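You operate a simulated robot arm through the tools that you are given. There is no shell and no other tool. Be economical: measure what you need, move in short steps, check, and stop when the job is done.

The job below is to be done with a simulated two-armed robot. You get a single attempt, and the scene is never put back.

TASK
Glue the short batten on top of the square block.
Fine: brush glue over the block's top and put the brush back; wind the clamp wheel back to free the batten, then lay it on the glue. Set down upright: flat brush. A coat counts when it lies all over at full strength: go over it till it gets no stronger.

It is judged by the outcome, as a careful person would: the job done as asked, and still so three seconds after it is handed in. It fails if anything else is knocked over, pushed out of place, dropped, spilled or broken.

THE ROBOT
Two 7-joint arms with two-finger parallel grippers on one trunk, on a base that drives. Base frame: it is fixed to the floor where the robot stands at the start and does not move with it; the origin is under the middle of the robot, x ahead of it, y to its left, z up. Readings come in cm, rad, newtons and seconds.
The left shoulder is at the start at [5, 16.5, 120.5], the right one opposite. With the tool pointing down near the work surface each hand reaches from about 10 to 68 cm from the robot's upright axis, wherever it stands, measured 20 degrees to its own side. Places, roughly: clamp wheel [110, 80, 80]; short batten [100, 75, 75]; square pad [50, -10, 90]. Payload 3.91 kg a hand.
Tool frame (each hand has its own): the origin (TCP) lies between the finger pads and is the grasp point; the fingertips stand 3 cm ahead of it; z points along the fingers, y is the line along which they close. Largest opening 11 cm; finger width 2, thickness 1; the body of the gripper, 4.8 by 11.2 cm, starts 5.5 cm behind the TCP.
Orientation is that of the tool frame in the base frame, as [roll, pitch, yaw] about the fixed x, y, z axes, in that order (R = Rz(yaw) Ry(pitch) Rx(roll)). With the fingers straight down and closing along the base's y, the tool's x points along the base's -x, its y along +y and its z along -z.

THE INTERFACE
- The arms move only by the tool step_arm. It takes "left_deltas", "right_deltas" or both (then of equal length, played together; a hand with none holds still); each is a list of rows, each a list of 7 numbers: the finger opening in cm, from 0 to 11, then the shift along the tool's x, y, z in units of 40 mm (1.0 is 40 mm), then the turn, a rotation vector about the tool's x, y, z in units of 8 degrees (1.0 is 8 degrees). In form: [[grip, dx, dy, dz, ax, ay, az], ...]. A call has 1 to 10 rows; each row shifts and turns the commanded pose from where the row before left it, along the tool's axes as they then stand. A call with a number of a shift or a turn outside -1 to 1 is refused whole. Each row takes 0.2 s and may step no farther than 5 cm and 0.15 rad from the row before; otherwise, or with a gripper value out of range, the whole call is refused. Where a pose cannot be reached the arm comes as near as it can. A force on the tool above 80 N (or 10 N above the force at the start of the call, whichever is more), or a blocked arm, ends the call early, and 0.2 s more pass. Each finger travels about 4.5 cm/s and halts on what it meets, pressing with about 30 N; the grip force reading is that of the motor and also rises with nothing between the fingers. The clock runs only during rows and for 0.2 s after the last one: add rows that do not move to give the fingers time. The reply holds the time, the measured pose of the TCP, the force on the tool along the base axes, the opening and the grip force, in the units named above and with some noise, with the torque about the TCP (base axes, N m) and any sound that the robot's microphone picked up.
- Cameras (640 x 400 px; columns grow to the right, rows downward): "scene" is now at [11.58, -0.18, 139.43]; the picture's right is [-0.10, -0.99, 0.00], its down [-0.40, 0.04, -0.92] and it looks along [0.91, -0.09, -0.40] (base axes); focal length 254 px, centre (320, 200). "left" rides on the left gripper at [7.3, -1.7, -10.3] in its tool frame; the picture's right is [0.23, 0.97, 0.00], its down [-0.76, 0.18, -0.62] and it looks along [-0.61, 0.14, 0.78] (tool axes); focal length 222 px, centre (320, 200). "right" rides on the right gripper at [7.3, 1.7, -10.3] in its tool frame; the picture's right is [-0.23, 0.97, 0.00], its down [-0.76, -0.18, -0.62] and it looks along [-0.61, -0.14, 0.78] (tool axes); focal length 222 px, centre (320, 200). There is no depth. A picture from a camera that has moved, and an enlarged one, comes with that camera's place and axes in the base frame and with its lens. The place of the scene camera against the robot may be out by one fixed shift of up to 1.2 cm in any direction.
- get_image(camera): a new picture of that camera. The clock stands still meanwhile.
- lift_body(by): slides the trunk up (or, below 0, down) by that many cm; the arms and the scene camera ride with it, the base frame stays. It gives what a move gives, with no picture.
- base_move(legs): drives the robot by 1 to 6 legs, each [ahead, left, turn to the left] in cm, cm and rad, along the robot's own axes; the way and the turn of a leg run together, so that a leg with both is an arc; at most 150 cm and 3.142 rad a leg. The arms and the cameras ride along, it lands a little off, and it stops where it bumps. It gives what a move gives.
- turn_head(pan, tilt): turns the head with the scene camera to pan (to the left, within 1.396 rad either way) and tilt (down, from -0.506 to 1.204), counted from straight ahead of the robot. It gives what a move gives.
- close_up(camera, box): a new picture of the part [left, top, right, bottom] of that camera's present view, enlarged. The clock stands still meanwhile.
- sign_off(): hands the job in; it is judged then, once.

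Work in short steps. Places have to be worked out from the pictures, the camera data and where the tool is seen: move nearer, look again, correct. Check each grasp and each placing, and mend what went wrong. You have 120 turns and 108 pictures in all, those below and enlarged ones among them. Open the grippers and draw the arms clear of the work before you hand the job in, unless the task says otherwise.

The tools are called after "Emit:" by a JSON object that holds its "op" and its "data". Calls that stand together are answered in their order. step_arm: Moves the arms, as the interface text tells. Its arguments: {"type":"object","properties":{"left_deltas":{"type":"array","items":{"type":"array","items":{"type":"number"}}},"right_deltas":{"type":"array","items":{"type":"array","items":{"type":"number"}}}},"required":[]} The other tools are called the same way: lift_body (by) slides the trunk up or down; base_move (legs) drives the base; turn_head (pan, tilt) turns the head that bears the scene camera; get_image (camera) takes a picture; close_up (camera, box) takes an enlarged picture of a part of a camera's view; sign_off () hands the job in.

At the start:

```text
clock: 0.0
left_eef_pos: [36.97, 19.01, 121.92]
left_orientation: [-3.14, -0.001, -3.139]
left_ft_force: [0.6, -0.1, 0.6]
left_ft_torque: [0.01, 0.0, 0.01]
left_grip_width: 10.98
left_finger_force: 0.0
right_eef_pos: [36.87, -19.34, 129.56]
right_orientation: [3.139, 0.0, 3.14]
right_ft_force: [0.2, -0.3, -0.1]
right_ft_torque: [-0.01, 0.0, 0.01]
right_grip_width: 11.0
right_finger_force: 0.0
trunk travel left (down, up): [-42.5, 7.8]
robot x, y, heading: [-0.05, 0.26, 0.001]
head pan, tilt: [-0.101, 0.412]
```

scene: 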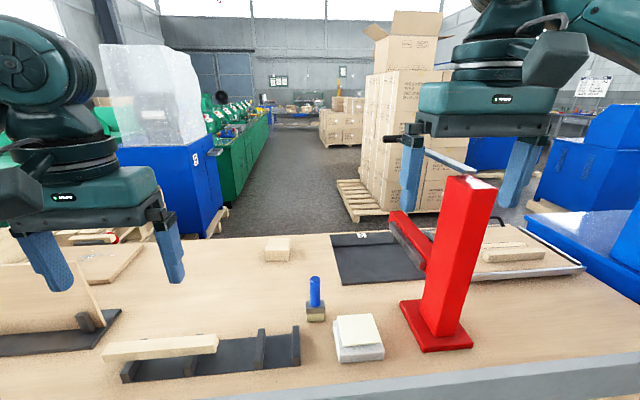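
right: 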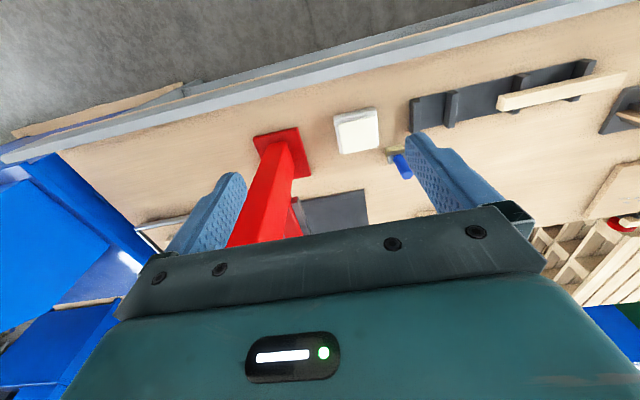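
left: 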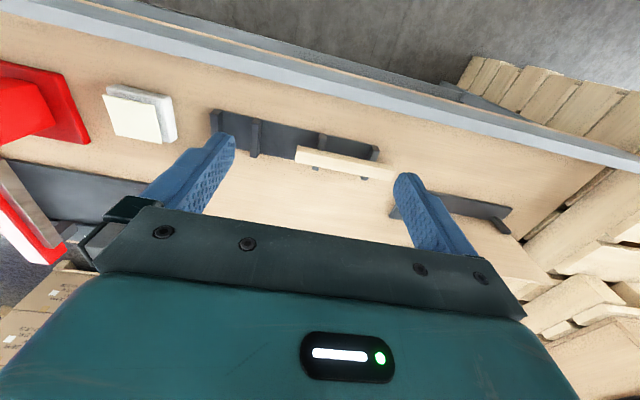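

I'll start by looking closely at the near bench and toward the clamp.

Emit:
{"op": "close_up", "data": {"camera": "scene", "box": [240, 220, 480, 370]}}

Emit:
{"op": "turn_head", "data": {"pan": 0.6, "tilt": 0.45}}

Emit:
{"op": "get_image", "data": {"camera": "scene"}}

```text
2.67 times, centred on (360, 295) of scene
camera zoom: at [11.58, -0.18, 139.43], right [-0.1, -0.99, 0.0], down [-0.4, 0.04, -0.92], along [0.91, -0.09, -0.4], focal length 679 px, centre (213, -53)
```

zoom: 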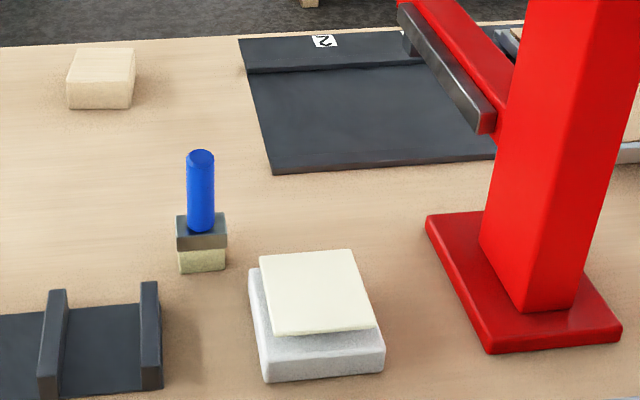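

```text
clock: 1.1
left_eef_pos: [37.08, 19.08, 121.83]
left_orientation: [-3.142, 0.0, -3.14]
left_ft_force: [0.3, 0.4, 1.0]
left_ft_torque: [-0.02, -0.03, -0.02]
left_grip_width: 11.0
left_finger_force: 0.0
right_eef_pos: [36.88, -19.38, 129.68]
right_orientation: [3.141, 0.001, 3.139]
right_ft_force: [0.2, -0.3, 0.2]
right_ft_torque: [-0.01, 0.03, 0.0]
right_grip_width: 10.98
right_finger_force: 0.0
trunk travel left (down, up): [-42.5, 7.8]
robot x, y, heading: [-0.05, 0.04, 0.002]
head pan, tilt: [0.6, 0.45]
```

```text
103 pictures are left
camera scene: at [9.97, 5.94, 139.07], right [0.56, -0.83, 0.0], down [-0.36, -0.25, -0.9], along [0.74, 0.51, -0.44], focal length 254 px, centre (320, 200)
```

scene: 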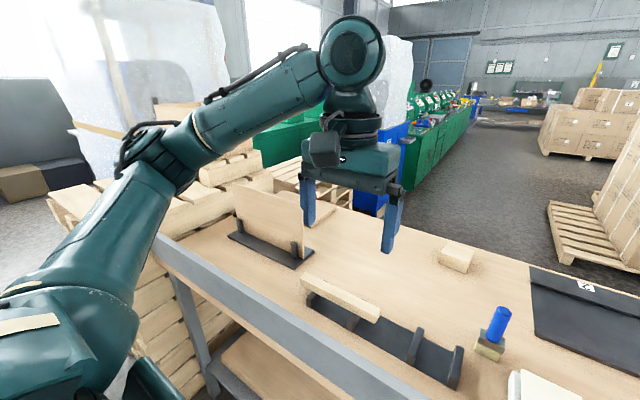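

The clamp area is hidden behind my left gripper. I'll turn the base left a bit (the hands are high above the bench) so it shows between the arms.

Emit:
{"op": "base_move", "data": {"legs": [[0, 0, 0.6]]}}

Emit:
{"op": "turn_head", "data": {"pan": 0.0, "tilt": 0.45}}

Emit:
{"op": "get_image", "data": {"camera": "scene"}}

```text
clock: 3.1
left_eef_pos: [19.39, 36.9, 121.78]
left_orientation: [-3.141, -0.001, -2.53]
left_ft_force: [0.7, -1.0, -1.2]
left_ft_torque: [0.01, 0.0, 0.02]
left_grip_width: 11.01
left_finger_force: 0.0
right_eef_pos: [41.27, 5.33, 129.69]
right_orientation: [3.141, 0.001, -2.535]
right_ft_force: [0.0, -1.1, -0.2]
right_ft_torque: [0.0, 0.02, -0.01]
right_grip_width: 10.99
right_finger_force: 0.1
trunk travel left (down, up): [-42.5, 7.8]
robot x, y, heading: [-0.34, 0.15, 0.604]
head pan, tilt: [0.6, 0.45]
```

```text
clock: 4.1
left_eef_pos: [19.41, 36.89, 121.88]
left_orientation: [-3.14, 0.0, -2.53]
left_ft_force: [0.1, 0.4, 0.2]
left_ft_torque: [0.0, -0.02, 0.0]
left_grip_width: 10.98
left_finger_force: 0.1
right_eef_pos: [41.47, 5.21, 129.61]
right_orientation: [3.14, 0.0, -2.533]
right_ft_force: [-0.3, -0.1, -0.6]
right_ft_torque: [0.01, 0.01, -0.02]
right_grip_width: 11.01
right_finger_force: 0.1
trunk travel left (down, up): [-42.5, 7.8]
robot x, y, heading: [0.03, -0.08, 0.611]
head pan, tilt: [0.0, 0.45]
```

```text
102 pictures are left
camera scene: at [9.38, 7.69, 139.07], right [0.57, -0.82, 0.0], down [-0.36, -0.25, -0.9], along [0.74, 0.52, -0.44], focal length 254 px, centre (320, 200)
```

scene: 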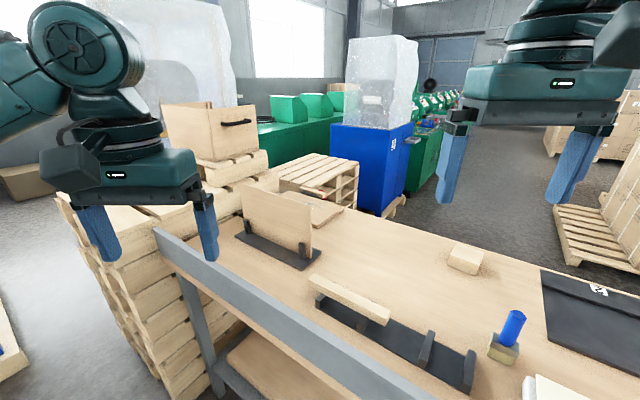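

The clamp seems to lie behind the upright board; zooming there.

Emit:
{"op": "close_up", "data": {"camera": "scene", "box": [220, 140, 400, 280]}}

Emit:
{"op": "close_up", "data": {"camera": "scene", "box": [290, 230, 530, 400]}}

```text
2.86 times, centred on (310, 210) of scene
camera zoom: at [9.38, 7.69, 139.07], right [0.57, -0.82, 0.0], down [-0.36, -0.25, -0.9], along [0.74, 0.52, -0.44], focal length 727 px, centre (349, 171)
```

zoom: 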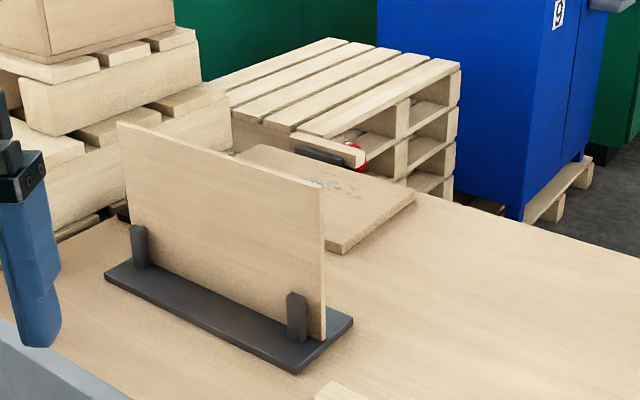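

```text
2.35 times, centred on (410, 315) of scene
camera zoom: at [9.38, 7.69, 139.07], right [0.57, -0.82, 0.0], down [-0.36, -0.25, -0.9], along [0.74, 0.52, -0.44], focal length 599 px, centre (108, -71)
```

zoom: 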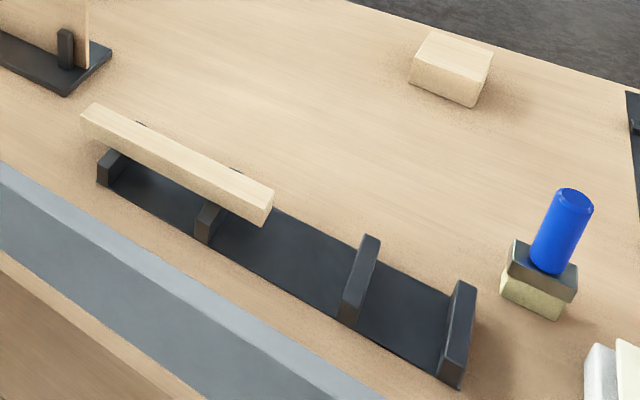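

The clamp (red wheel) is on the far side of the bench. I'll look to the right end for a way round, and lift the view.

Emit:
{"op": "turn_head", "data": {"pan": -1.2, "tilt": 0.45}}

Emit:
{"op": "get_image", "data": {"camera": "scene"}}

Emit:
{"op": "turn_head", "data": {"pan": 0.5, "tilt": 0.45}}

Emit:
{"op": "get_image", "data": {"camera": "scene"}}

```text
clock: 5.5
left_eef_pos: [19.37, 36.85, 121.79]
left_orientation: [-3.141, 0.001, -2.531]
left_ft_force: [0.3, 0.1, 0.8]
left_ft_torque: [0.01, -0.02, -0.01]
left_grip_width: 11.0
left_finger_force: 0.1
right_eef_pos: [41.4, 5.31, 129.68]
right_orientation: [3.14, 0.002, -2.535]
right_ft_force: [0.6, 0.1, -0.4]
right_ft_torque: [-0.01, 0.03, 0.01]
right_grip_width: 11.02
right_finger_force: 0.0
trunk travel left (down, up): [-42.5, 7.8]
robot x, y, heading: [-0.0, -0.21, 0.606]
head pan, tilt: [-1.201, 0.45]
```

```text
99 pictures are left
camera scene: at [9.49, -2.69, 139.07], right [-0.56, -0.83, 0.0], down [-0.36, 0.24, -0.9], along [0.75, -0.5, -0.44], focal length 254 px, centre (320, 200)
```

scene: 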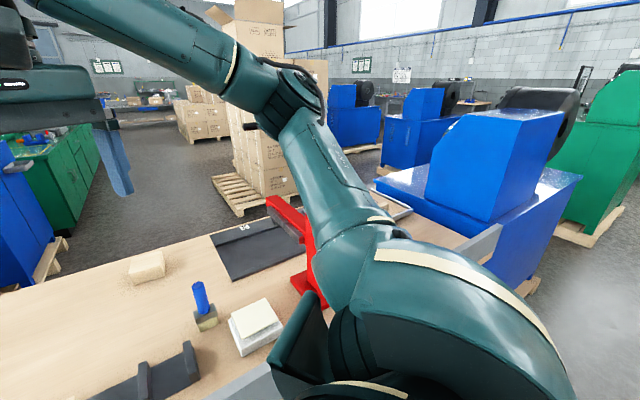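

```text
clock: 7.3
left_eef_pos: [19.41, 36.84, 121.91]
left_orientation: [-3.14, 0.0, -2.532]
left_ft_force: [-0.4, 0.0, 0.7]
left_ft_torque: [-0.02, 0.0, 0.01]
left_grip_width: 10.99
left_finger_force: 0.0
right_eef_pos: [41.35, 5.26, 129.6]
right_orientation: [3.14, -0.001, -2.536]
right_ft_force: [-0.8, 1.1, 0.8]
right_ft_torque: [-0.01, -0.03, -0.01]
right_grip_width: 11.0
right_finger_force: 0.1
trunk travel left (down, up): [-42.5, 7.8]
robot x, y, heading: [0.12, 0.14, 0.61]
head pan, tilt: [0.499, 0.45]
```

```text
98 pictures are left
camera scene: at [5.96, 10.65, 139.07], right [0.89, -0.45, 0.0], down [-0.19, -0.39, -0.9], along [0.4, 0.81, -0.44], focal length 254 px, centre (320, 200)
```

scene: 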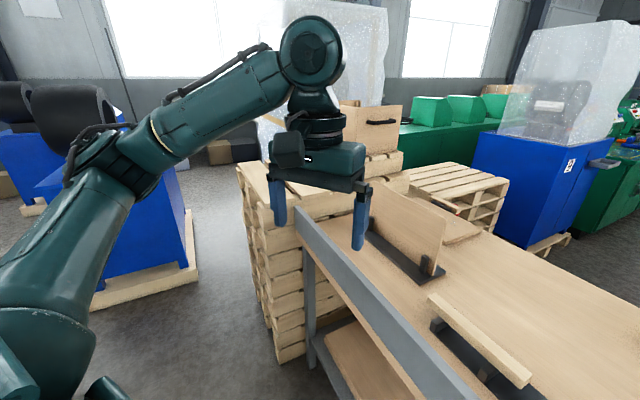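

The bench runs roughly x 41–101, with the block near (89,7), the pad near (51,-12) and the brush near (60,-4). I'll do the gluing from the front, so I turn back to heading 0 and look down to see how much room the base has.

Emit:
{"op": "base_move", "data": {"legs": [[0, 0, -0.607]]}}

Emit:
{"op": "turn_head", "data": {"pan": 0, "tilt": 1.2}}

Emit:
{"op": "get_image", "data": {"camera": "scene"}}

```text
clock: 9.4
left_eef_pos: [37.3, 18.65, 121.85]
left_orientation: [3.141, 0.0, 3.129]
left_ft_force: [-0.5, -0.2, 0.2]
left_ft_torque: [0.02, -0.02, -0.01]
left_grip_width: 10.96
left_finger_force: 0.0
right_eef_pos: [36.6, -19.85, 129.53]
right_orientation: [3.141, 0.0, 3.127]
right_ft_force: [-0.3, -0.8, 0.5]
right_ft_torque: [0.01, 0.01, 0.01]
right_grip_width: 11.0
right_finger_force: 0.0
trunk travel left (down, up): [-42.5, 7.8]
robot x, y, heading: [0.25, -0.07, -0.012]
head pan, tilt: [0.499, 0.45]
```

```text
clock: 10.5
left_eef_pos: [37.3, 18.53, 121.82]
left_orientation: [-3.14, 0.0, 3.13]
left_ft_force: [1.0, 0.4, 0.2]
left_ft_torque: [0.0, 0.0, -0.02]
left_grip_width: 10.99
left_finger_force: 0.0
right_eef_pos: [36.68, -19.82, 129.68]
right_orientation: [3.139, 0.001, 3.125]
right_ft_force: [-0.7, 0.2, 0.8]
right_ft_torque: [0.01, -0.01, -0.01]
right_grip_width: 11.01
right_finger_force: 0.0
trunk travel left (down, up): [-42.5, 7.8]
robot x, y, heading: [-0.24, 0.25, -0.014]
head pan, tilt: [0.0, 1.201]
```

```text
97 pictures are left
camera scene: at [7.98, 0.63, 133.26], right [-0.01, -1.0, 0.0], down [-0.93, 0.01, -0.36], along [0.36, -0.01, -0.93], focal length 254 px, centre (320, 200)
```

scene: 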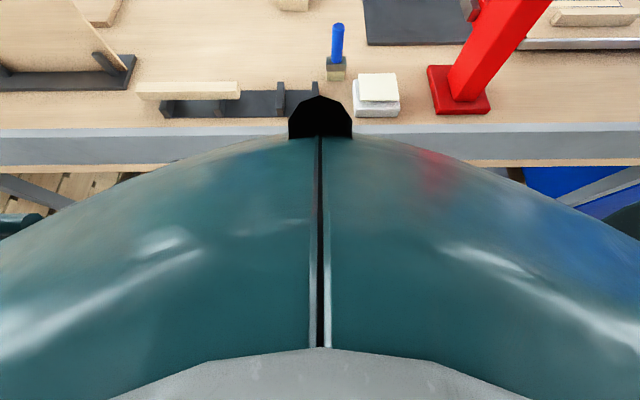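

The chest blocks the floor view but this is a good angle on the brush and pad; zoom for geometry, and advance 10 cm cautiously.

Emit:
{"op": "close_up", "data": {"camera": "scene", "box": [260, 0, 420, 120]}}

Emit:
{"op": "base_move", "data": {"legs": [[10, 0, 0.014]]}}

Emit:
{"op": "turn_head", "data": {"pan": 0, "tilt": 0.8}}

Emit:
{"op": "get_image", "data": {"camera": "scene"}}

```text
3.33 times, centred on (340, 60) of scene
camera zoom: at [7.98, 0.63, 133.26], right [-0.01, -1.0, 0.0], down [-0.93, 0.01, -0.36], along [0.36, -0.01, -0.93], focal length 848 px, centre (253, 667)
```

zoom: 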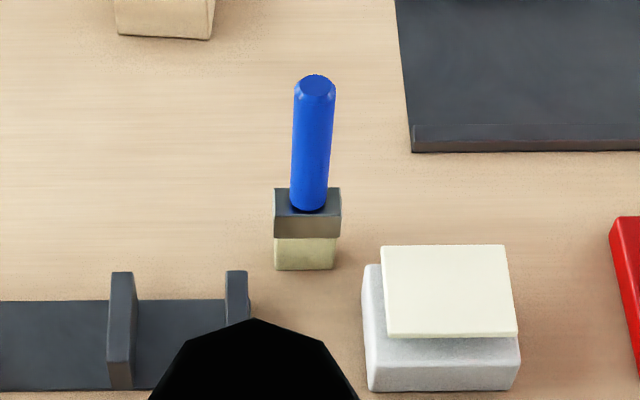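

```text
clock: 11.7
left_eef_pos: [46.47, 18.97, 121.91]
left_orientation: [-3.139, 0.002, -3.141]
left_ft_force: [-0.2, -0.1, -0.4]
left_ft_torque: [0.01, -0.05, -0.01]
left_grip_width: 11.01
left_finger_force: 0.1
right_eef_pos: [46.42, -19.52, 129.75]
right_orientation: [-3.142, 0.001, 3.137]
right_ft_force: [-1.1, 0.5, 0.1]
right_ft_torque: [0.02, -0.01, 0.0]
right_grip_width: 10.99
right_finger_force: 0.0
trunk travel left (down, up): [-42.5, 7.8]
robot x, y, heading: [9.42, -0.37, 0.002]
head pan, tilt: [0.0, 1.201]
stopped in leg 1: the robot was blocked; the commanded pose is now the measured one
```

```text
clock: 12.6
left_eef_pos: [46.6, 18.98, 122.02]
left_orientation: [-3.14, 0.0, -3.141]
left_ft_force: [0.3, -0.1, 0.0]
left_ft_torque: [0.01, -0.02, -0.02]
left_grip_width: 11.02
left_finger_force: 0.0
right_eef_pos: [46.58, -19.4, 129.71]
right_orientation: [3.138, 0.001, 3.139]
right_ft_force: [0.5, 0.2, 0.0]
right_ft_torque: [0.01, 0.01, 0.01]
right_grip_width: 11.0
right_finger_force: 0.0
trunk travel left (down, up): [-42.5, 7.8]
robot x, y, heading: [9.28, -0.23, -0.003]
head pan, tilt: [0.0, 0.799]
```

```text
95 pictures are left
camera scene: at [19.95, 0.66, 136.03], right [0.0, -1.0, 0.0], down [-0.72, 0.0, -0.7], along [0.7, 0.0, -0.72], focal length 254 px, centre (320, 200)
```

scene: 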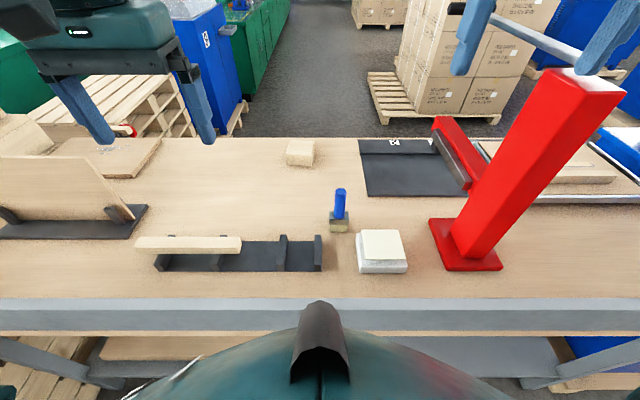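

Blocked at x=9.4; nothing appears disturbed. Zooming on block, brush and pad for measurement.

Emit:
{"op": "close_up", "data": {"camera": "scene", "box": [260, 125, 420, 285]}}

Emit:
{"op": "close_up", "data": {"camera": "scene", "box": [60, 80, 220, 200]}}

```text
2.50 times, centred on (340, 205) of scene
camera zoom: at [19.95, 0.66, 136.03], right [0.0, -1.0, 0.0], down [-0.72, 0.0, -0.7], along [0.7, 0.0, -0.72], focal length 636 px, centre (270, 188)
```

zoom: 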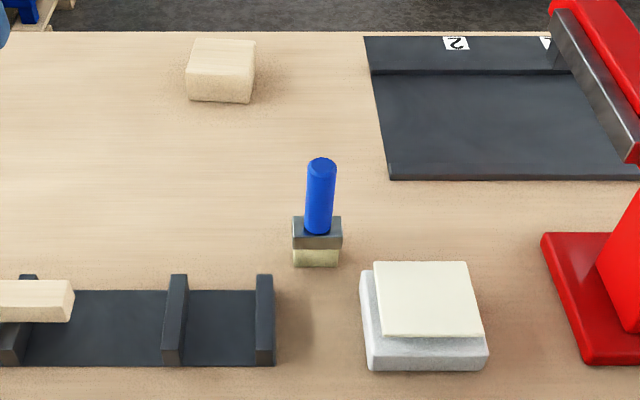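

```text
3.33 times, centred on (140, 140) of scene
camera zoom: at [19.95, 0.66, 136.03], right [0.0, -1.0, 0.0], down [-0.72, 0.0, -0.7], along [0.7, 0.0, -0.72], focal length 848 px, centre (920, 400)
```

zoom: 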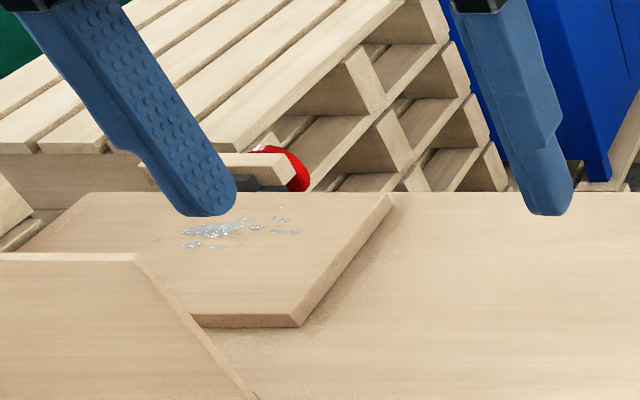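

Estimates: block about 8×8 with its top near z 89.5, centred at (89.5, 7.3). The brush handle is at (59, -4), z 91–99. The pad top is centred at (52, -13). I'll draw the right hand back and up, and tilt the left hand 48° forward.

Emit:
{"op": "step_arm", "data": {"left_deltas": [[6, 0, 0, 0, 0, -1, 0], [6, 0, 0, 0, 0, -1, 0], [6, 0, 0, 0, 0, -1, 0], [6, 0, 0, 0, 0, -1, 0], [6, 0, 0, 0, 0, -1, 0], [6, 0, 0, 0, 0, -1, 0]], "right_deltas": [[11, 0.4, 0, -0.5, 0, 0, 0], [11, 0.5, -0.3, -0.5, 0, 0, 0], [11, 0.5, -0.5, -0.5, 0, 0, 0], [11, 0.5, -0.5, -0.5, 0, 0, 0], [11, 0.5, -0.5, 0, 0, 0, 0], [11, 0, -0.5, 0, 0, 0, 0]]}}

```text
clock: 14.0
left_eef_pos: [46.43, 19.0, 121.86]
left_orientation: [-3.137, 0.841, -3.137]
left_ft_force: [0.8, 0.6, -0.8]
left_ft_torque: [-0.03, 0.0, 0.0]
left_grip_width: 5.99
left_finger_force: 0.2
right_eef_pos: [37.98, -27.21, 136.11]
right_orientation: [3.14, 0.002, 3.141]
right_ft_force: [-0.4, 0.6, -0.2]
right_ft_torque: [0.0, -0.05, 0.0]
right_grip_width: 11.02
right_finger_force: 0.0
right hand out of reach, approached as far as the arm can: row 5, 6
trunk travel left (down, up): [-42.5, 7.8]
robot x, y, heading: [9.65, -0.13, 0.001]
head pan, tilt: [0.0, 0.799]
```

Tilt works. Now swing the left hand over to y=-4 and come down to a pre-grasp about 9 cm behind and above the handle.

Emit:
{"op": "step_arm", "data": {"left_deltas": [[5, 0, -0.955, 0, 0, 0, 0], [5, 0, -0.955, 0, 0, 0, 0], [5, 0, -0.955, 0, 0, 0, 0], [5, 0, -0.955, 0, 0, 0, 0], [5, 0, -0.955, 0, 0, 0, 0], [5, 0, -0.955, 0, 0, 0, 0], [5, 0.59, 0, 0.9, 0, 0, 0], [5, 0.59, 0, 0.9, 0, 0, 0], [5, 0.59, 0, 0.9, 0, 0, 0], [5, 0.59, 0, 0.9, 0, 0, 0]]}}

Emit:
{"op": "get_image", "data": {"camera": "left"}}

Emit:
{"op": "get_image", "data": {"camera": "scene"}}

```text
clock: 16.2
left_eef_pos: [50.58, -4.1, 105.17]
left_orientation: [-3.141, 0.838, -3.138]
left_ft_force: [0.3, -0.2, 0.1]
left_ft_torque: [-0.03, 0.02, -0.01]
left_grip_width: 4.99
left_finger_force: 0.1
right_eef_pos: [38.06, -27.13, 136.05]
right_orientation: [3.139, 0.0, 3.139]
right_ft_force: [-0.2, -0.3, 0.1]
right_ft_torque: [0.0, 0.03, 0.0]
right_grip_width: 11.02
right_finger_force: 0.1
trunk travel left (down, up): [-42.5, 7.8]
robot x, y, heading: [9.51, -0.1, 0.002]
head pan, tilt: [0.0, 0.799]
```

```text
92 pictures are left
camera left: at [38.17, -5.82, 106.77], right [-0.15, 0.97, -0.17], down [0.05, 0.18, 0.98], along [0.99, 0.14, -0.07], focal length 222 px, centre (320, 200)
```

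left: 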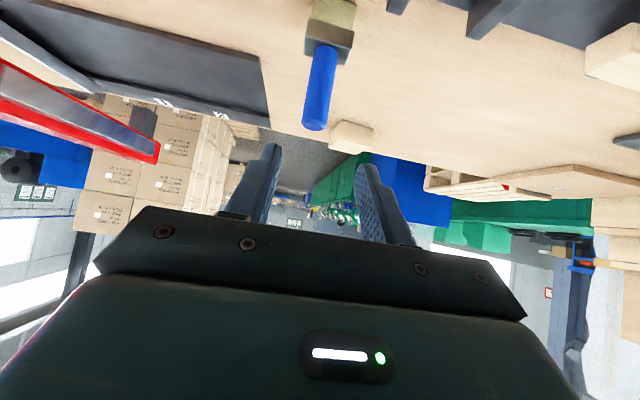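

```text
91 pictures are left
camera scene: at [19.98, 0.66, 136.04], right [0.0, -1.0, 0.0], down [-0.72, 0.0, -0.7], along [0.7, 0.0, -0.72], focal length 254 px, centre (320, 200)
```

scene: 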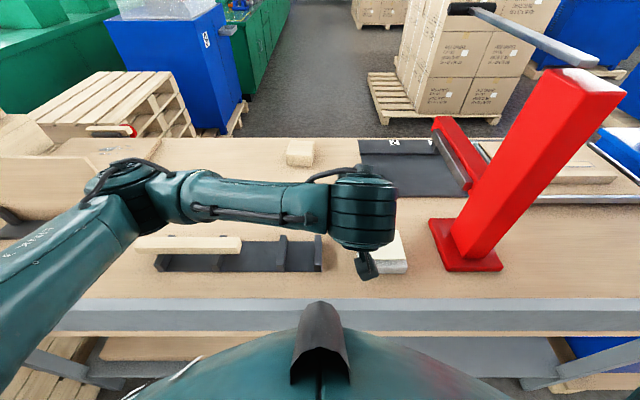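

The wrist camera puts the handle at about (58.3, -4.7), z 91–98.6. I'll align, advance along the tool axis and close.

Emit:
{"op": "step_arm", "data": {"left_deltas": [[5, 0.53, -0.15, 0, 0, 0, 0], [5, 0, 0, 0.7, 0, 0, 0], [5, 0, 0, 0.7, 0, 0, 0], [5, 0, 0, 0.6, 0, 0, 0], [5, 0, 0, 0.55, 0, 0, 0], [5, 0, 0, 0.5, 0, 0, 0], [5, 0, 0, 0, 0, 0, 0]]}}

Emit:
{"op": "get_image", "data": {"camera": "left"}}

```text
clock: 17.8
left_eef_pos: [59.43, -4.36, 96.26]
left_orientation: [3.14, 0.856, -3.138]
left_ft_force: [-0.7, 0.1, 0.6]
left_ft_torque: [-0.02, 0.0, 0.03]
left_grip_width: 5.01
left_finger_force: 0.1
right_eef_pos: [38.2, -27.05, 136.03]
right_orientation: [-3.141, -0.002, 3.138]
right_ft_force: [-0.3, -0.1, -1.0]
right_ft_torque: [0.02, 0.0, 0.01]
right_grip_width: 11.01
right_finger_force: 0.0
trunk travel left (down, up): [-42.5, 7.8]
robot x, y, heading: [9.22, 0.09, 0.001]
head pan, tilt: [0.0, 0.799]
```

```text
90 pictures are left
camera left: at [46.79, -6.03, 97.66], right [-0.15, 0.97, -0.17], down [0.03, 0.18, 0.98], along [0.99, 0.15, -0.05], focal length 222 px, centre (320, 200)
```

left: 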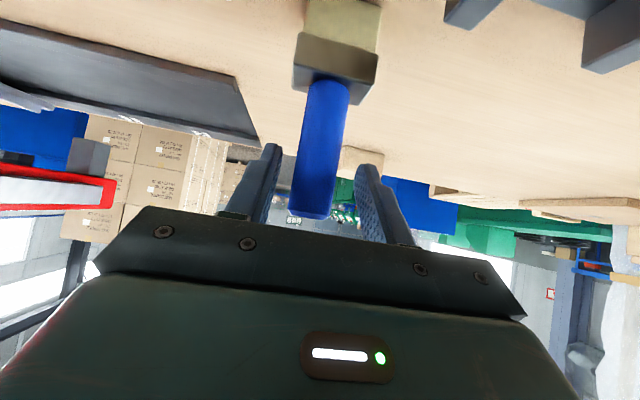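

Handle is between the fingers, crossing a bit high on them; shift down 1.6 cm across the tool axis, then close.

Emit:
{"op": "step_arm", "data": {"left_deltas": [[5, 0.38, -0.12, 0, 0, 0, 0], [5, 0, 0, 0, 0, 0, 0], [2, 0, 0, 0, 0, 0, 0], [1.5, 0, 0, 0, 0, 0, 0], [1.5, 0, 0, 0, 0, 0, 0], [1.5, 0, 0, 0, 0, 0, 0], [1.5, 0, 0, 0, 0, 0, 0]]}}

Emit:
{"op": "get_image", "data": {"camera": "left"}}

```text
clock: 19.6
left_eef_pos: [60.58, -3.53, 98.16]
left_orientation: [3.108, 0.944, 3.141]
left_ft_force: [0.7, -0.2, -0.3]
left_ft_torque: [0.0, -0.01, 0.01]
left_grip_width: 2.49
left_finger_force: 30.0
right_eef_pos: [37.7, -27.15, 135.83]
right_orientation: [3.14, 0.0, 3.139]
right_ft_force: [0.8, -0.5, -0.1]
right_ft_torque: [0.01, 0.02, -0.01]
right_grip_width: 10.98
right_finger_force: 0.1
trunk travel left (down, up): [-42.5, 7.8]
robot x, y, heading: [9.49, 0.25, -0.001]
head pan, tilt: [0.0, 0.799]
stopped in row 7 (left hand): the arm was blocked; the commanded pose is now the measured one
```

```text
89 pictures are left
camera left: at [47.94, -5.59, 98.39], right [-0.16, 0.97, -0.16], down [-0.06, 0.16, 0.99], along [0.99, 0.17, 0.03], focal length 222 px, centre (320, 200)
```

left: 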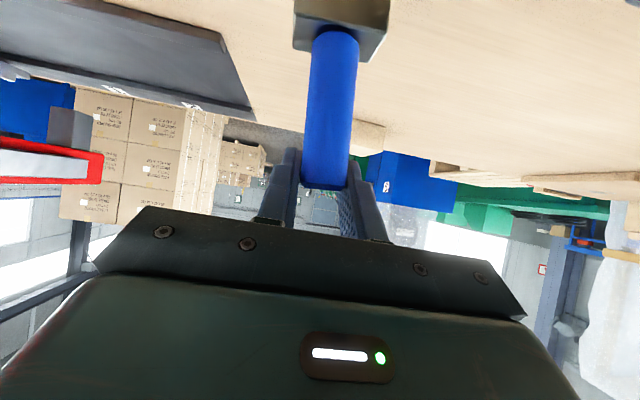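

The arm deviated and reports being blocked, with no force at the tool, so some link behind the wrist must be touching something. Checking the scene view.

Emit:
{"op": "get_image", "data": {"camera": "scene"}}

Emit:
{"op": "get_image", "data": {"camera": "right"}}

```text
88 pictures are left
camera scene: at [19.73, 0.65, 135.76], right [0.0, -1.0, 0.0], down [-0.72, 0.0, -0.7], along [0.7, 0.0, -0.72], focal length 254 px, centre (320, 200)
```

scene: 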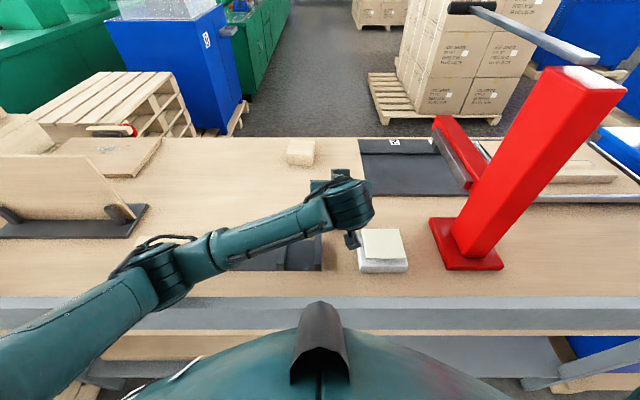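

```text
87 pictures are left
camera right: at [30.55, -25.64, 146.06], right [0.23, 0.97, 0.0], down [0.76, -0.18, 0.62], along [0.61, -0.14, -0.78], focal length 222 px, centre (320, 200)
```

right: 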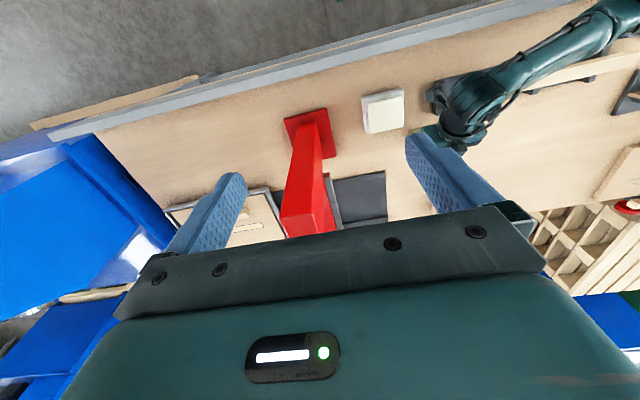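

The left forearm seems to rest low on the rack batten. Raising the trunk lifts arm and brush straight up off it.

Emit:
{"op": "lift_body", "data": {"by": 7}}

Emit:
{"op": "get_image", "data": {"camera": "scene"}}

Emit:
{"op": "get_image", "data": {"camera": "left"}}

```text
clock: 20.7
left_eef_pos: [60.42, -3.88, 104.93]
left_orientation: [3.12, 0.93, -3.14]
left_ft_force: [0.2, -0.7, -0.5]
left_ft_torque: [0.01, 0.0, 0.01]
left_grip_width: 2.54
left_finger_force: 30.1
right_eef_pos: [38.04, -27.04, 142.97]
right_orientation: [-3.141, 0.0, 3.139]
right_ft_force: [-0.7, 0.2, -0.7]
right_ft_torque: [0.0, 0.02, 0.01]
right_grip_width: 11.01
right_finger_force: 0.0
trunk travel left (down, up): [-49.5, 0.8]
robot x, y, heading: [9.11, 0.37, -0.0]
head pan, tilt: [0.0, 0.799]
```

```text
86 pictures are left
camera scene: at [20.0, 0.72, 143.02], right [0.0, -1.0, 0.0], down [-0.72, 0.0, -0.7], along [0.7, 0.0, -0.72], focal length 254 px, centre (320, 200)
```

scene: 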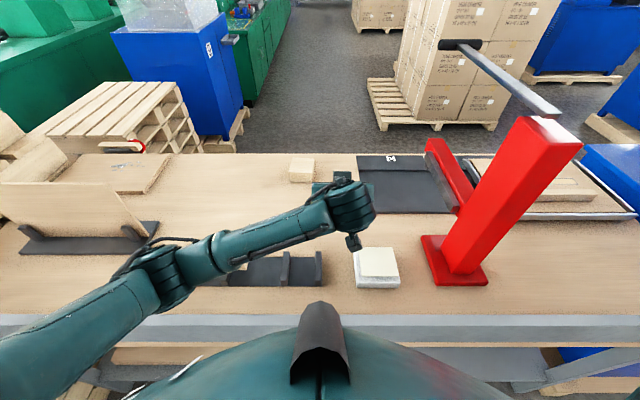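

```text
85 pictures are left
camera left: at [47.73, -5.83, 105.4], right [-0.16, 0.97, -0.17], down [-0.05, 0.16, 0.99], along [0.99, 0.16, 0.02], focal length 222 px, centre (320, 200)
```

left: 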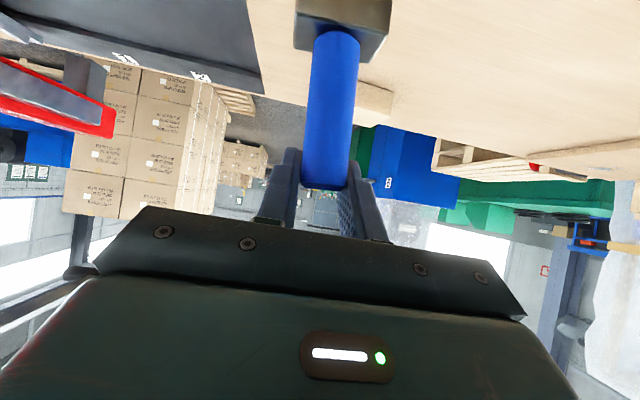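

Brush is in hand. Raise the hand further to uncover the rack and see whether the batten was disturbed.

Emit:
{"op": "step_arm", "data": {"left_deltas": [[1.5, -0.6, 0, -0.45, 0, 0, 0], [1.5, -0.6, 0, -0.45, 0, 0, 0], [1.5, -0.6, 0, -0.45, 0, 0, 0], [1.5, -0.6, 0, -0.45, 0, 0, 0], [1.5, -0.6, 0, -0.45, 0, 0, 0]]}}

Emit:
{"op": "get_image", "data": {"camera": "scene"}}

Emit:
{"op": "get_image", "data": {"camera": "right"}}

```text
clock: 21.9
left_eef_pos: [60.41, -4.03, 120.11]
left_orientation: [3.118, 0.931, -3.139]
left_ft_force: [0.9, 1.0, -0.3]
left_ft_torque: [-0.04, 0.01, 0.03]
left_grip_width: 2.52
left_finger_force: 29.9
right_eef_pos: [38.05, -27.17, 143.0]
right_orientation: [3.139, 0.0, 3.141]
right_ft_force: [0.0, 0.5, -0.1]
right_ft_torque: [-0.03, 0.02, -0.01]
right_grip_width: 10.99
right_finger_force: 0.0
trunk travel left (down, up): [-49.5, 0.8]
robot x, y, heading: [9.38, -0.09, 0.0]
head pan, tilt: [0.0, 0.799]
```

```text
84 pictures are left
camera scene: at [19.95, 0.7, 143.03], right [0.0, -1.0, 0.0], down [-0.72, 0.0, -0.7], along [0.7, 0.0, -0.72], focal length 254 px, centre (320, 200)
```

scene: 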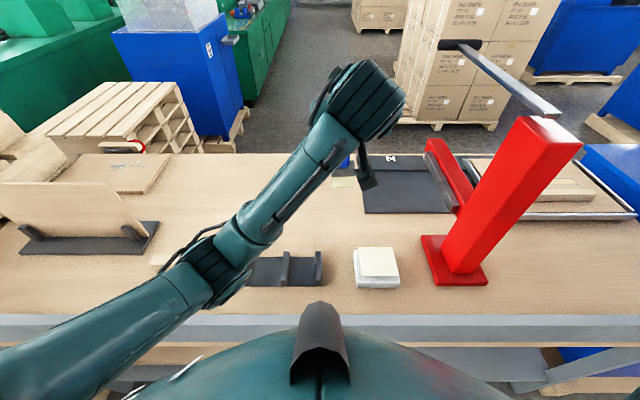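

```text
83 pictures are left
camera right: at [30.78, -25.56, 153.33], right [0.23, 0.97, 0.0], down [0.76, -0.18, 0.62], along [0.61, -0.14, -0.78], focal length 222 px, centre (320, 200)
```

right: 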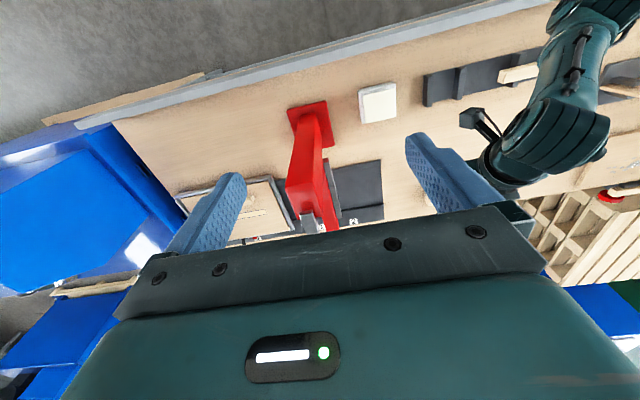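

The rack batten looks to be in its place. Now I carry the brush over the glue pad (about (51.5, -13.5)), staying a few cm above it.

Emit:
{"op": "step_arm", "data": {"left_deltas": [[1.5, 0.69, -0.45, 0.08, 0, 0, 0], [1.5, 0.69, -0.45, 0.08, 0, 0, 0], [1.5, 0.69, -0.45, 0.08, 0, 0, 0], [1.5, 0.69, -0.45, 0.08, 0, 0, 0], [1.5, 0.69, -0.45, 0.08, 0, 0, 0]]}}

Emit:
{"op": "get_image", "data": {"camera": "left"}}

Emit:
{"op": "get_image", "data": {"camera": "scene"}}

```text
clock: 23.3
left_eef_pos: [56.06, -11.17, 110.63]
left_orientation: [3.061, 1.024, 3.121]
left_ft_force: [-0.1, -0.3, -0.5]
left_ft_torque: [0.01, 0.03, 0.0]
left_grip_width: 2.5
left_finger_force: 29.9
right_eef_pos: [38.06, -27.16, 143.02]
right_orientation: [3.14, 0.0, 3.139]
right_ft_force: [-0.4, 0.1, 0.4]
right_ft_torque: [0.05, 0.01, 0.01]
right_grip_width: 10.99
right_finger_force: 0.1
trunk travel left (down, up): [-49.5, 0.8]
robot x, y, heading: [9.78, -0.07, -0.004]
head pan, tilt: [0.0, 0.799]
stopped in row 5 (left hand): the arm was blocked; the commanded pose is now the measured one
```

```text
82 pictures are left
camera left: at [43.56, -13.57, 109.77], right [-0.17, 0.97, -0.15], down [-0.14, 0.13, 0.98], along [0.98, 0.18, 0.12], focal length 222 px, centre (320, 200)
```

left: 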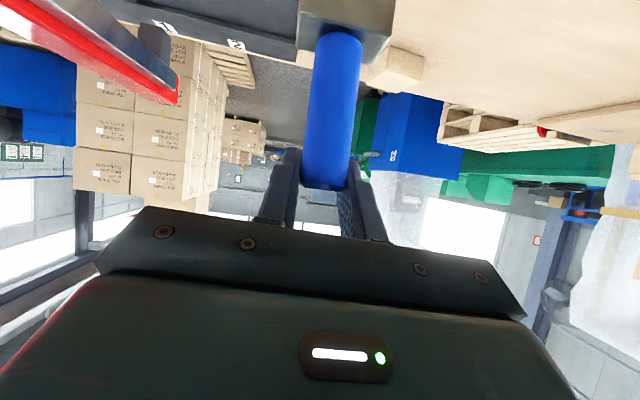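

```text
81 pictures are left
camera scene: at [19.96, 0.73, 143.03], right [0.0, -1.0, 0.0], down [-0.72, 0.0, -0.7], along [0.7, 0.0, -0.72], focal length 254 px, centre (320, 200)
```

scene: 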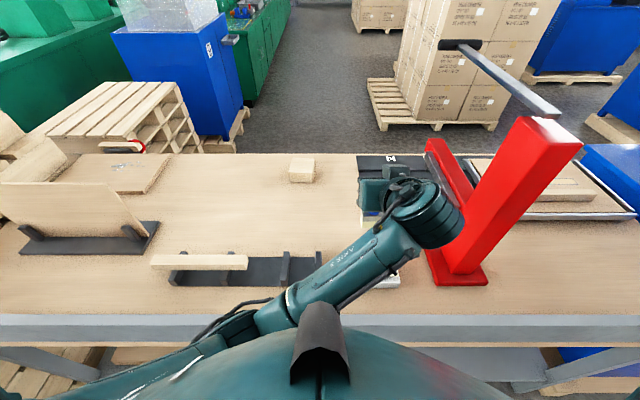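

The folded forearm met the chest: too close in for this tilt. I retrace up and left, restore the grasp orientation, and then reposition the base back and right instead.

Emit:
{"op": "step_arm", "data": {"left_deltas": [[1.5, -0.63, 0.45, -0.09, 0, 0, 0], [1.5, -0.63, 0.45, -0.09, 0, 0, 0], [1.5, -0.63, 0.45, -0.09, 0, 0, 0], [1.5, -0.63, 0.45, -0.09, 0.22, 0.57, -0.09], [1.5, 0, 0.9, 0, 0, 0, 0], [1.5, 0, 0.9, 0, 0, 0, 0], [1.5, 0, 0.9, 0, 0, 0, 0], [1.5, 0, 0.9, 0, 0, 0, 0]]}}

```text
clock: 25.1
left_eef_pos: [59.41, 10.13, 120.45]
left_orientation: [3.12, 0.943, -3.13]
left_ft_force: [1.1, -0.5, -1.0]
left_ft_torque: [-0.02, 0.01, 0.01]
left_grip_width: 2.5
left_finger_force: 29.5
right_eef_pos: [38.15, -27.14, 143.04]
right_orientation: [-3.14, 0.0, 3.139]
right_ft_force: [0.2, 0.3, -0.6]
right_ft_torque: [-0.03, 0.01, 0.01]
right_grip_width: 11.01
right_finger_force: 0.0
trunk travel left (down, up): [-49.5, 0.8]
robot x, y, heading: [9.3, -0.11, 0.0]
head pan, tilt: [0.0, 0.799]
```

Now drive back 16 cm and right 25 cm so the pad is at a comfortable reach.

Emit:
{"op": "base_move", "data": {"legs": [[-16, 0, 0], [0, -25, 0]]}}

Emit:
{"op": "get_image", "data": {"camera": "scene"}}

```text
clock: 27.9
left_eef_pos: [43.21, -14.69, 120.62]
left_orientation: [3.116, 0.942, -3.125]
left_ft_force: [-0.3, -0.7, 0.3]
left_ft_torque: [-0.01, -0.04, 0.01]
left_grip_width: 2.49
left_finger_force: 30.3
right_eef_pos: [22.16, -51.96, 142.94]
right_orientation: [3.139, -0.001, -3.136]
right_ft_force: [0.5, -1.2, 0.2]
right_ft_torque: [0.01, 0.0, 0.04]
right_grip_width: 10.99
right_finger_force: 0.1
trunk travel left (down, up): [-49.5, 0.8]
robot x, y, heading: [-6.75, -25.15, 0.01]
head pan, tilt: [0.0, 0.799]
```

```text
80 pictures are left
camera scene: at [3.9, -24.3, 143.03], right [0.01, -1.0, 0.0], down [-0.72, 0.0, -0.7], along [0.7, 0.01, -0.72], focal length 254 px, centre (320, 200)
```

scene: 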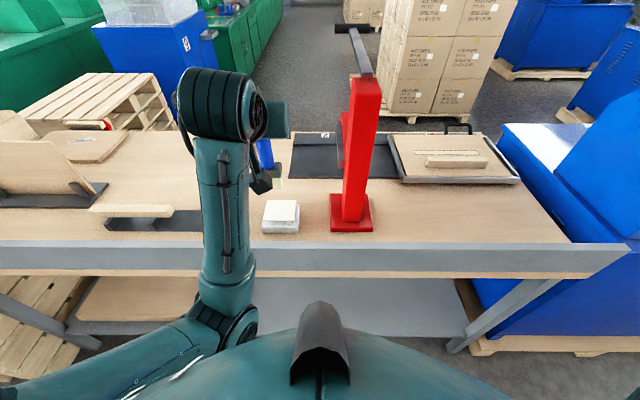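

Pad re-estimated at (52, -13.8). Moving the brush to just above it.

Emit:
{"op": "step_arm", "data": {"left_deltas": [[1.5, 0.235, 0.06, 0.83, 0, 0, 0], [1.5, 0.235, 0.06, 0.83, 0, 0, 0], [1.5, 0.235, 0.06, 0.83, 0, 0, 0], [1.5, 0.235, 0.06, 0.83, 0, 0, 0], [1.5, 0.235, 0.06, 0.83, 0, 0, 0]]}}

Emit:
{"op": "get_image", "data": {"camera": "scene"}}

Emit:
{"op": "get_image", "data": {"camera": "left"}}

```text
clock: 29.1
left_eef_pos: [54.21, -12.78, 107.07]
left_orientation: [3.121, 0.943, -3.124]
left_ft_force: [0.5, -0.2, -1.1]
left_ft_torque: [-0.02, 0.01, 0.01]
left_grip_width: 2.46
left_finger_force: 30.4
right_eef_pos: [22.3, -51.98, 143.01]
right_orientation: [-3.141, 0.0, -3.135]
right_ft_force: [-0.3, -0.4, 0.5]
right_ft_torque: [0.01, -0.01, -0.02]
right_grip_width: 10.98
right_finger_force: 0.1
trunk travel left (down, up): [-49.5, 0.8]
robot x, y, heading: [-6.13, -25.04, 0.006]
head pan, tilt: [0.0, 0.799]
```

```text
79 pictures are left
camera scene: at [3.95, -24.22, 143.03], right [0.01, -1.0, 0.0], down [-0.72, -0.01, -0.7], along [0.7, 0.0, -0.72], focal length 254 px, centre (320, 200)
```

scene: 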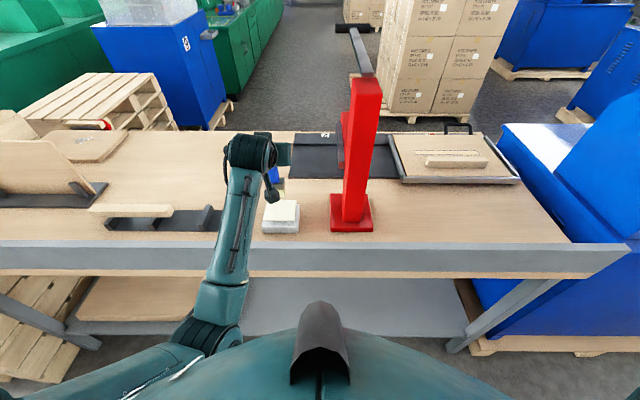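

```text
78 pictures are left
camera left: at [41.61, -15.0, 107.36], right [-0.17, 0.97, -0.17], down [-0.06, 0.16, 0.98], along [0.98, 0.18, 0.03], focal length 222 px, centre (320, 200)
```

left: 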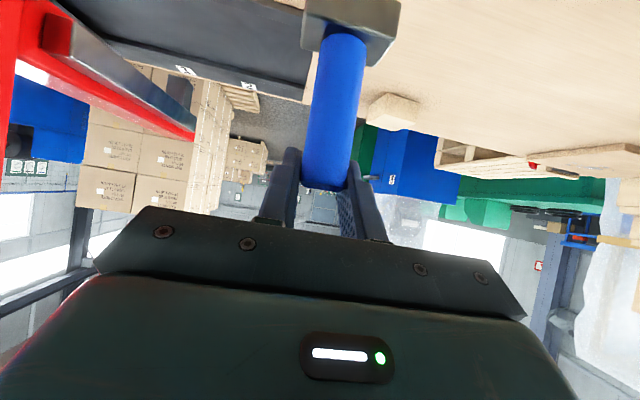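

Zoom to see brush over the pad.

Emit:
{"op": "close_up", "data": {"camera": "scene", "box": [220, 140, 340, 250]}}

```text
3.64 times, centred on (280, 195) of scene
camera zoom: at [3.95, -24.22, 143.03], right [0.01, -1.0, 0.0], down [-0.72, -0.01, -0.7], along [0.7, 0.0, -0.72], focal length 926 px, centre (466, 218)
```

zoom: 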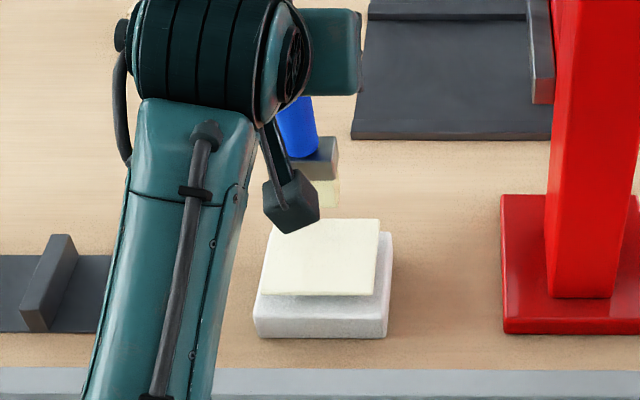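

Brush hangs slightly forward of the pad centre. Lower 4 cm with a 1.5 cm backward correction.

Emit:
{"op": "step_arm", "data": {"left_deltas": [[1.5, 0.52, -0.06, 0.14, 0, 0, 0], [1.5, 0.4, -0.06, 0.1, 0, 0, 0], [1.5, 0, 0, 0, 0, 0, 0]]}}

Emit:
{"op": "close_up", "data": {"camera": "scene", "box": [220, 140, 340, 250]}}

```text
clock: 29.9
left_eef_pos: [53.02, -13.16, 104.19]
left_orientation: [3.114, 0.957, -3.127]
left_ft_force: [-0.2, 0.2, -0.4]
left_ft_torque: [0.0, 0.0, -0.03]
left_grip_width: 2.47
left_finger_force: 30.1
right_eef_pos: [22.13, -52.1, 143.09]
right_orientation: [3.141, 0.0, -3.136]
right_ft_force: [0.2, 0.5, -0.6]
right_ft_torque: [0.0, 0.01, 0.01]
right_grip_width: 11.0
right_finger_force: 0.2
trunk travel left (down, up): [-49.5, 0.8]
robot x, y, heading: [-6.27, -24.98, 0.007]
head pan, tilt: [0.0, 0.799]
```

```text
3.64 times, centred on (280, 195) of scene
camera zoom: at [3.91, -24.24, 143.03], right [0.01, -1.0, 0.0], down [-0.72, 0.0, -0.7], along [0.7, 0.0, -0.72], focal length 926 px, centre (466, 218)
```

zoom: 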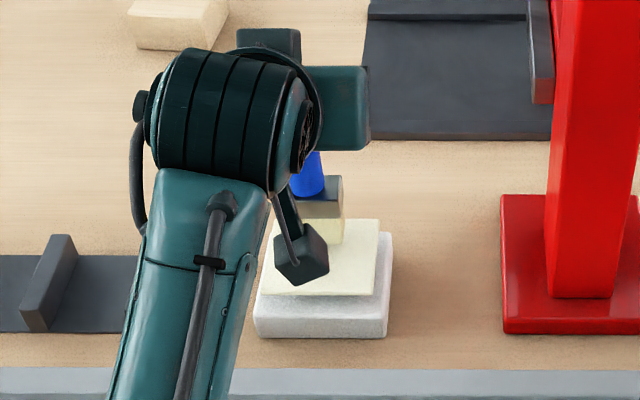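

The arm lags again, and the low-hanging forearm is probably near the bench edge. A straighter arm will hang less, so I raise, drive back 13 cm and reach out by the same amount.

Emit:
{"op": "step_arm", "data": {"left_deltas": [[1.5, -0.6, 0, -0.44, 0, 0, 0], [1.5, -0.6, 0, -0.44, 0, 0, 0]]}}

Emit:
{"op": "base_move", "data": {"legs": [[-13, 0, -0.006]]}}

Emit:
{"op": "step_arm", "data": {"left_deltas": [[1.5, -0.5, 0, 0.7, 0, 0, 0], [1.5, -0.5, 0, 0.7, 0, 0, 0], [1.5, -0.5, 0, 0.7, 0, 0, 0], [1.5, -0.4, 0, 0.6, 0, 0.06, 0]]}}

Emit:
{"op": "get_image", "data": {"camera": "scene"}}

```text
clock: 30.5
left_eef_pos: [52.58, -13.54, 109.35]
left_orientation: [3.121, 0.939, -3.122]
left_ft_force: [0.0, 0.1, -0.3]
left_ft_torque: [0.02, -0.01, -0.01]
left_grip_width: 2.48
left_finger_force: 29.6
right_eef_pos: [22.21, -51.92, 143.02]
right_orientation: [3.14, -0.001, -3.136]
right_ft_force: [0.5, 0.1, -0.8]
right_ft_torque: [0.02, 0.01, 0.0]
right_grip_width: 11.01
right_finger_force: 0.1
trunk travel left (down, up): [-49.5, 0.8]
robot x, y, heading: [-6.72, -25.01, 0.005]
head pan, tilt: [0.0, 0.799]
```

```text
clock: 31.8
left_eef_pos: [39.47, -13.78, 109.47]
left_orientation: [3.121, 0.944, -3.127]
left_ft_force: [0.7, 0.0, -1.2]
left_ft_torque: [0.01, 0.03, 0.0]
left_grip_width: 2.49
left_finger_force: 29.9
right_eef_pos: [8.69, -52.18, 142.9]
right_orientation: [3.141, 0.0, -3.139]
right_ft_force: [-0.4, 0.0, -0.3]
right_ft_torque: [0.02, -0.02, 0.03]
right_grip_width: 11.01
right_finger_force: 0.2
trunk travel left (down, up): [-49.5, 0.8]
robot x, y, heading: [-19.73, -25.24, 0.003]
head pan, tilt: [0.0, 0.799]
```

```text
clock: 32.8
left_eef_pos: [52.88, -13.29, 109.35]
left_orientation: [3.121, 0.936, -3.129]
left_ft_force: [0.7, 1.2, -0.5]
left_ft_torque: [0.02, 0.03, -0.02]
left_grip_width: 2.48
left_finger_force: 30.4
right_eef_pos: [8.88, -52.14, 142.98]
right_orientation: [3.141, 0.001, -3.139]
right_ft_force: [-0.3, 0.0, 0.3]
right_ft_torque: [0.01, 0.01, -0.02]
right_grip_width: 11.0
right_finger_force: 0.0
trunk travel left (down, up): [-49.5, 0.8]
robot x, y, heading: [-20.04, -25.26, 0.005]
head pan, tilt: [0.0, 0.799]
```

```text
75 pictures are left
camera scene: at [-9.29, -24.34, 143.02], right [0.0, -1.0, 0.0], down [-0.72, 0.0, -0.7], along [0.7, 0.0, -0.72], focal length 254 px, centre (320, 200)
```

scene: 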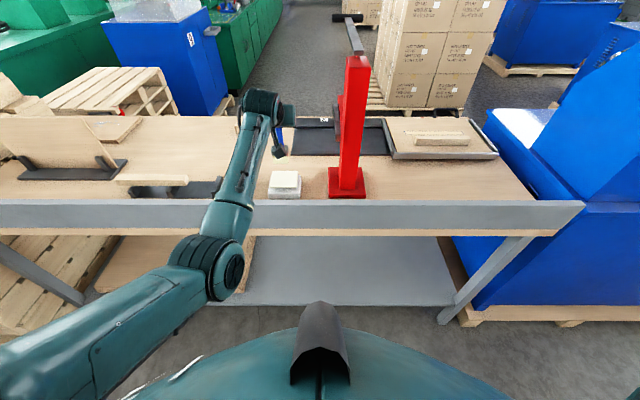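

Straighter now. Lowering toward the pad.

Emit:
{"op": "step_arm", "data": {"left_deltas": [[1.5, 0.4, 0, 0.34, 0, 0, 0], [1.5, 0.4, 0, 0.34, 0, 0, 0], [1.5, 0.3, 0, 0.25, 0, 0, 0], [1.5, 0.16, 0, 0.14, 0, 0, 0], [1.5, 0, 0, 0, 0, 0, 0]]}}

Emit:
{"op": "close_up", "data": {"camera": "scene", "box": [200, 80, 360, 240]}}

```text
clock: 34.0
left_eef_pos: [53.09, -13.32, 102.76]
left_orientation: [3.12, 0.935, -3.129]
left_ft_force: [-0.4, 0.1, 0.4]
left_ft_torque: [-0.08, 0.0, 0.01]
left_grip_width: 2.51
left_finger_force: 30.2
right_eef_pos: [8.76, -52.22, 142.93]
right_orientation: [3.14, 0.0, -3.14]
right_ft_force: [-0.2, 0.3, 0.3]
right_ft_torque: [0.02, 0.0, -0.02]
right_grip_width: 10.99
right_finger_force: 0.0
trunk travel left (down, up): [-49.5, 0.8]
robot x, y, heading: [-19.93, -25.13, 0.003]
head pan, tilt: [0.0, 0.799]
```

```text
2.50 times, centred on (280, 160) of scene
camera zoom: at [-9.32, -24.35, 143.03], right [0.0, -1.0, 0.0], down [-0.72, 0.0, -0.7], along [0.7, 0.0, -0.72], focal length 636 px, centre (420, 300)
```

zoom: 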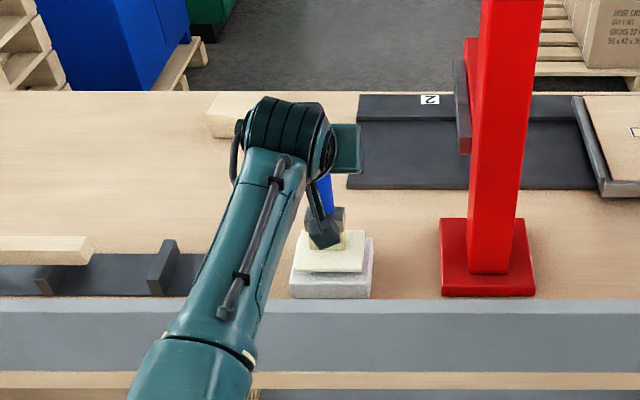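

Good tracking. Creep down by 1.2 cm watching for contact force.

Emit:
{"op": "step_arm", "data": {"left_deltas": [[1.5, 0.08, 0, 0.06, 0, 0, 0], [1.5, 0.08, 0, 0.06, 0, 0, 0], [1.5, 0.08, 0, 0.06, 0, 0, 0], [1.5, 0, 0, 0, 0, 0, 0]]}}

Emit:
{"op": "close_up", "data": {"camera": "scene", "box": [240, 130, 320, 200]}}

```text
clock: 35.0
left_eef_pos: [53.25, -13.27, 101.93]
left_orientation: [3.121, 0.94, -3.129]
left_ft_force: [0.5, 0.9, 10.0]
left_ft_torque: [-0.13, 0.02, 0.01]
left_grip_width: 2.47
left_finger_force: 30.5
right_eef_pos: [8.68, -52.03, 142.93]
right_orientation: [3.14, 0.0, -3.141]
right_ft_force: [-0.1, 0.6, 0.2]
right_ft_torque: [0.03, 0.02, 0.0]
right_grip_width: 11.01
right_finger_force: 0.0
trunk travel left (down, up): [-49.5, 0.8]
robot x, y, heading: [-19.91, -25.37, 0.008]
head pan, tilt: [0.0, 0.799]
```

```text
5.71 times, centred on (280, 165) of scene
camera zoom: at [-9.45, -24.36, 143.06], right [0.0, -1.0, 0.0], down [-0.72, 0.0, -0.7], along [0.7, 0.0, -0.72], focal length 1454 px, centre (549, 400)
```

zoom: 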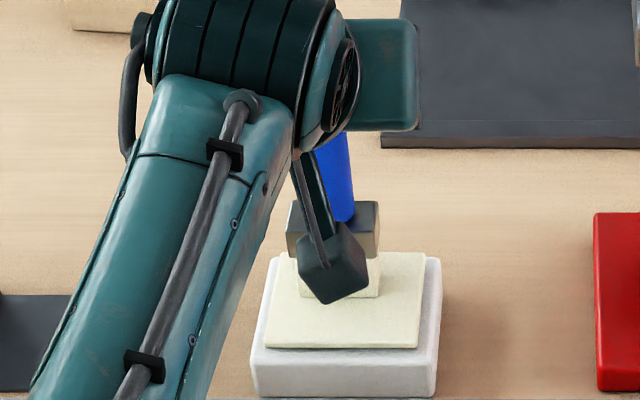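

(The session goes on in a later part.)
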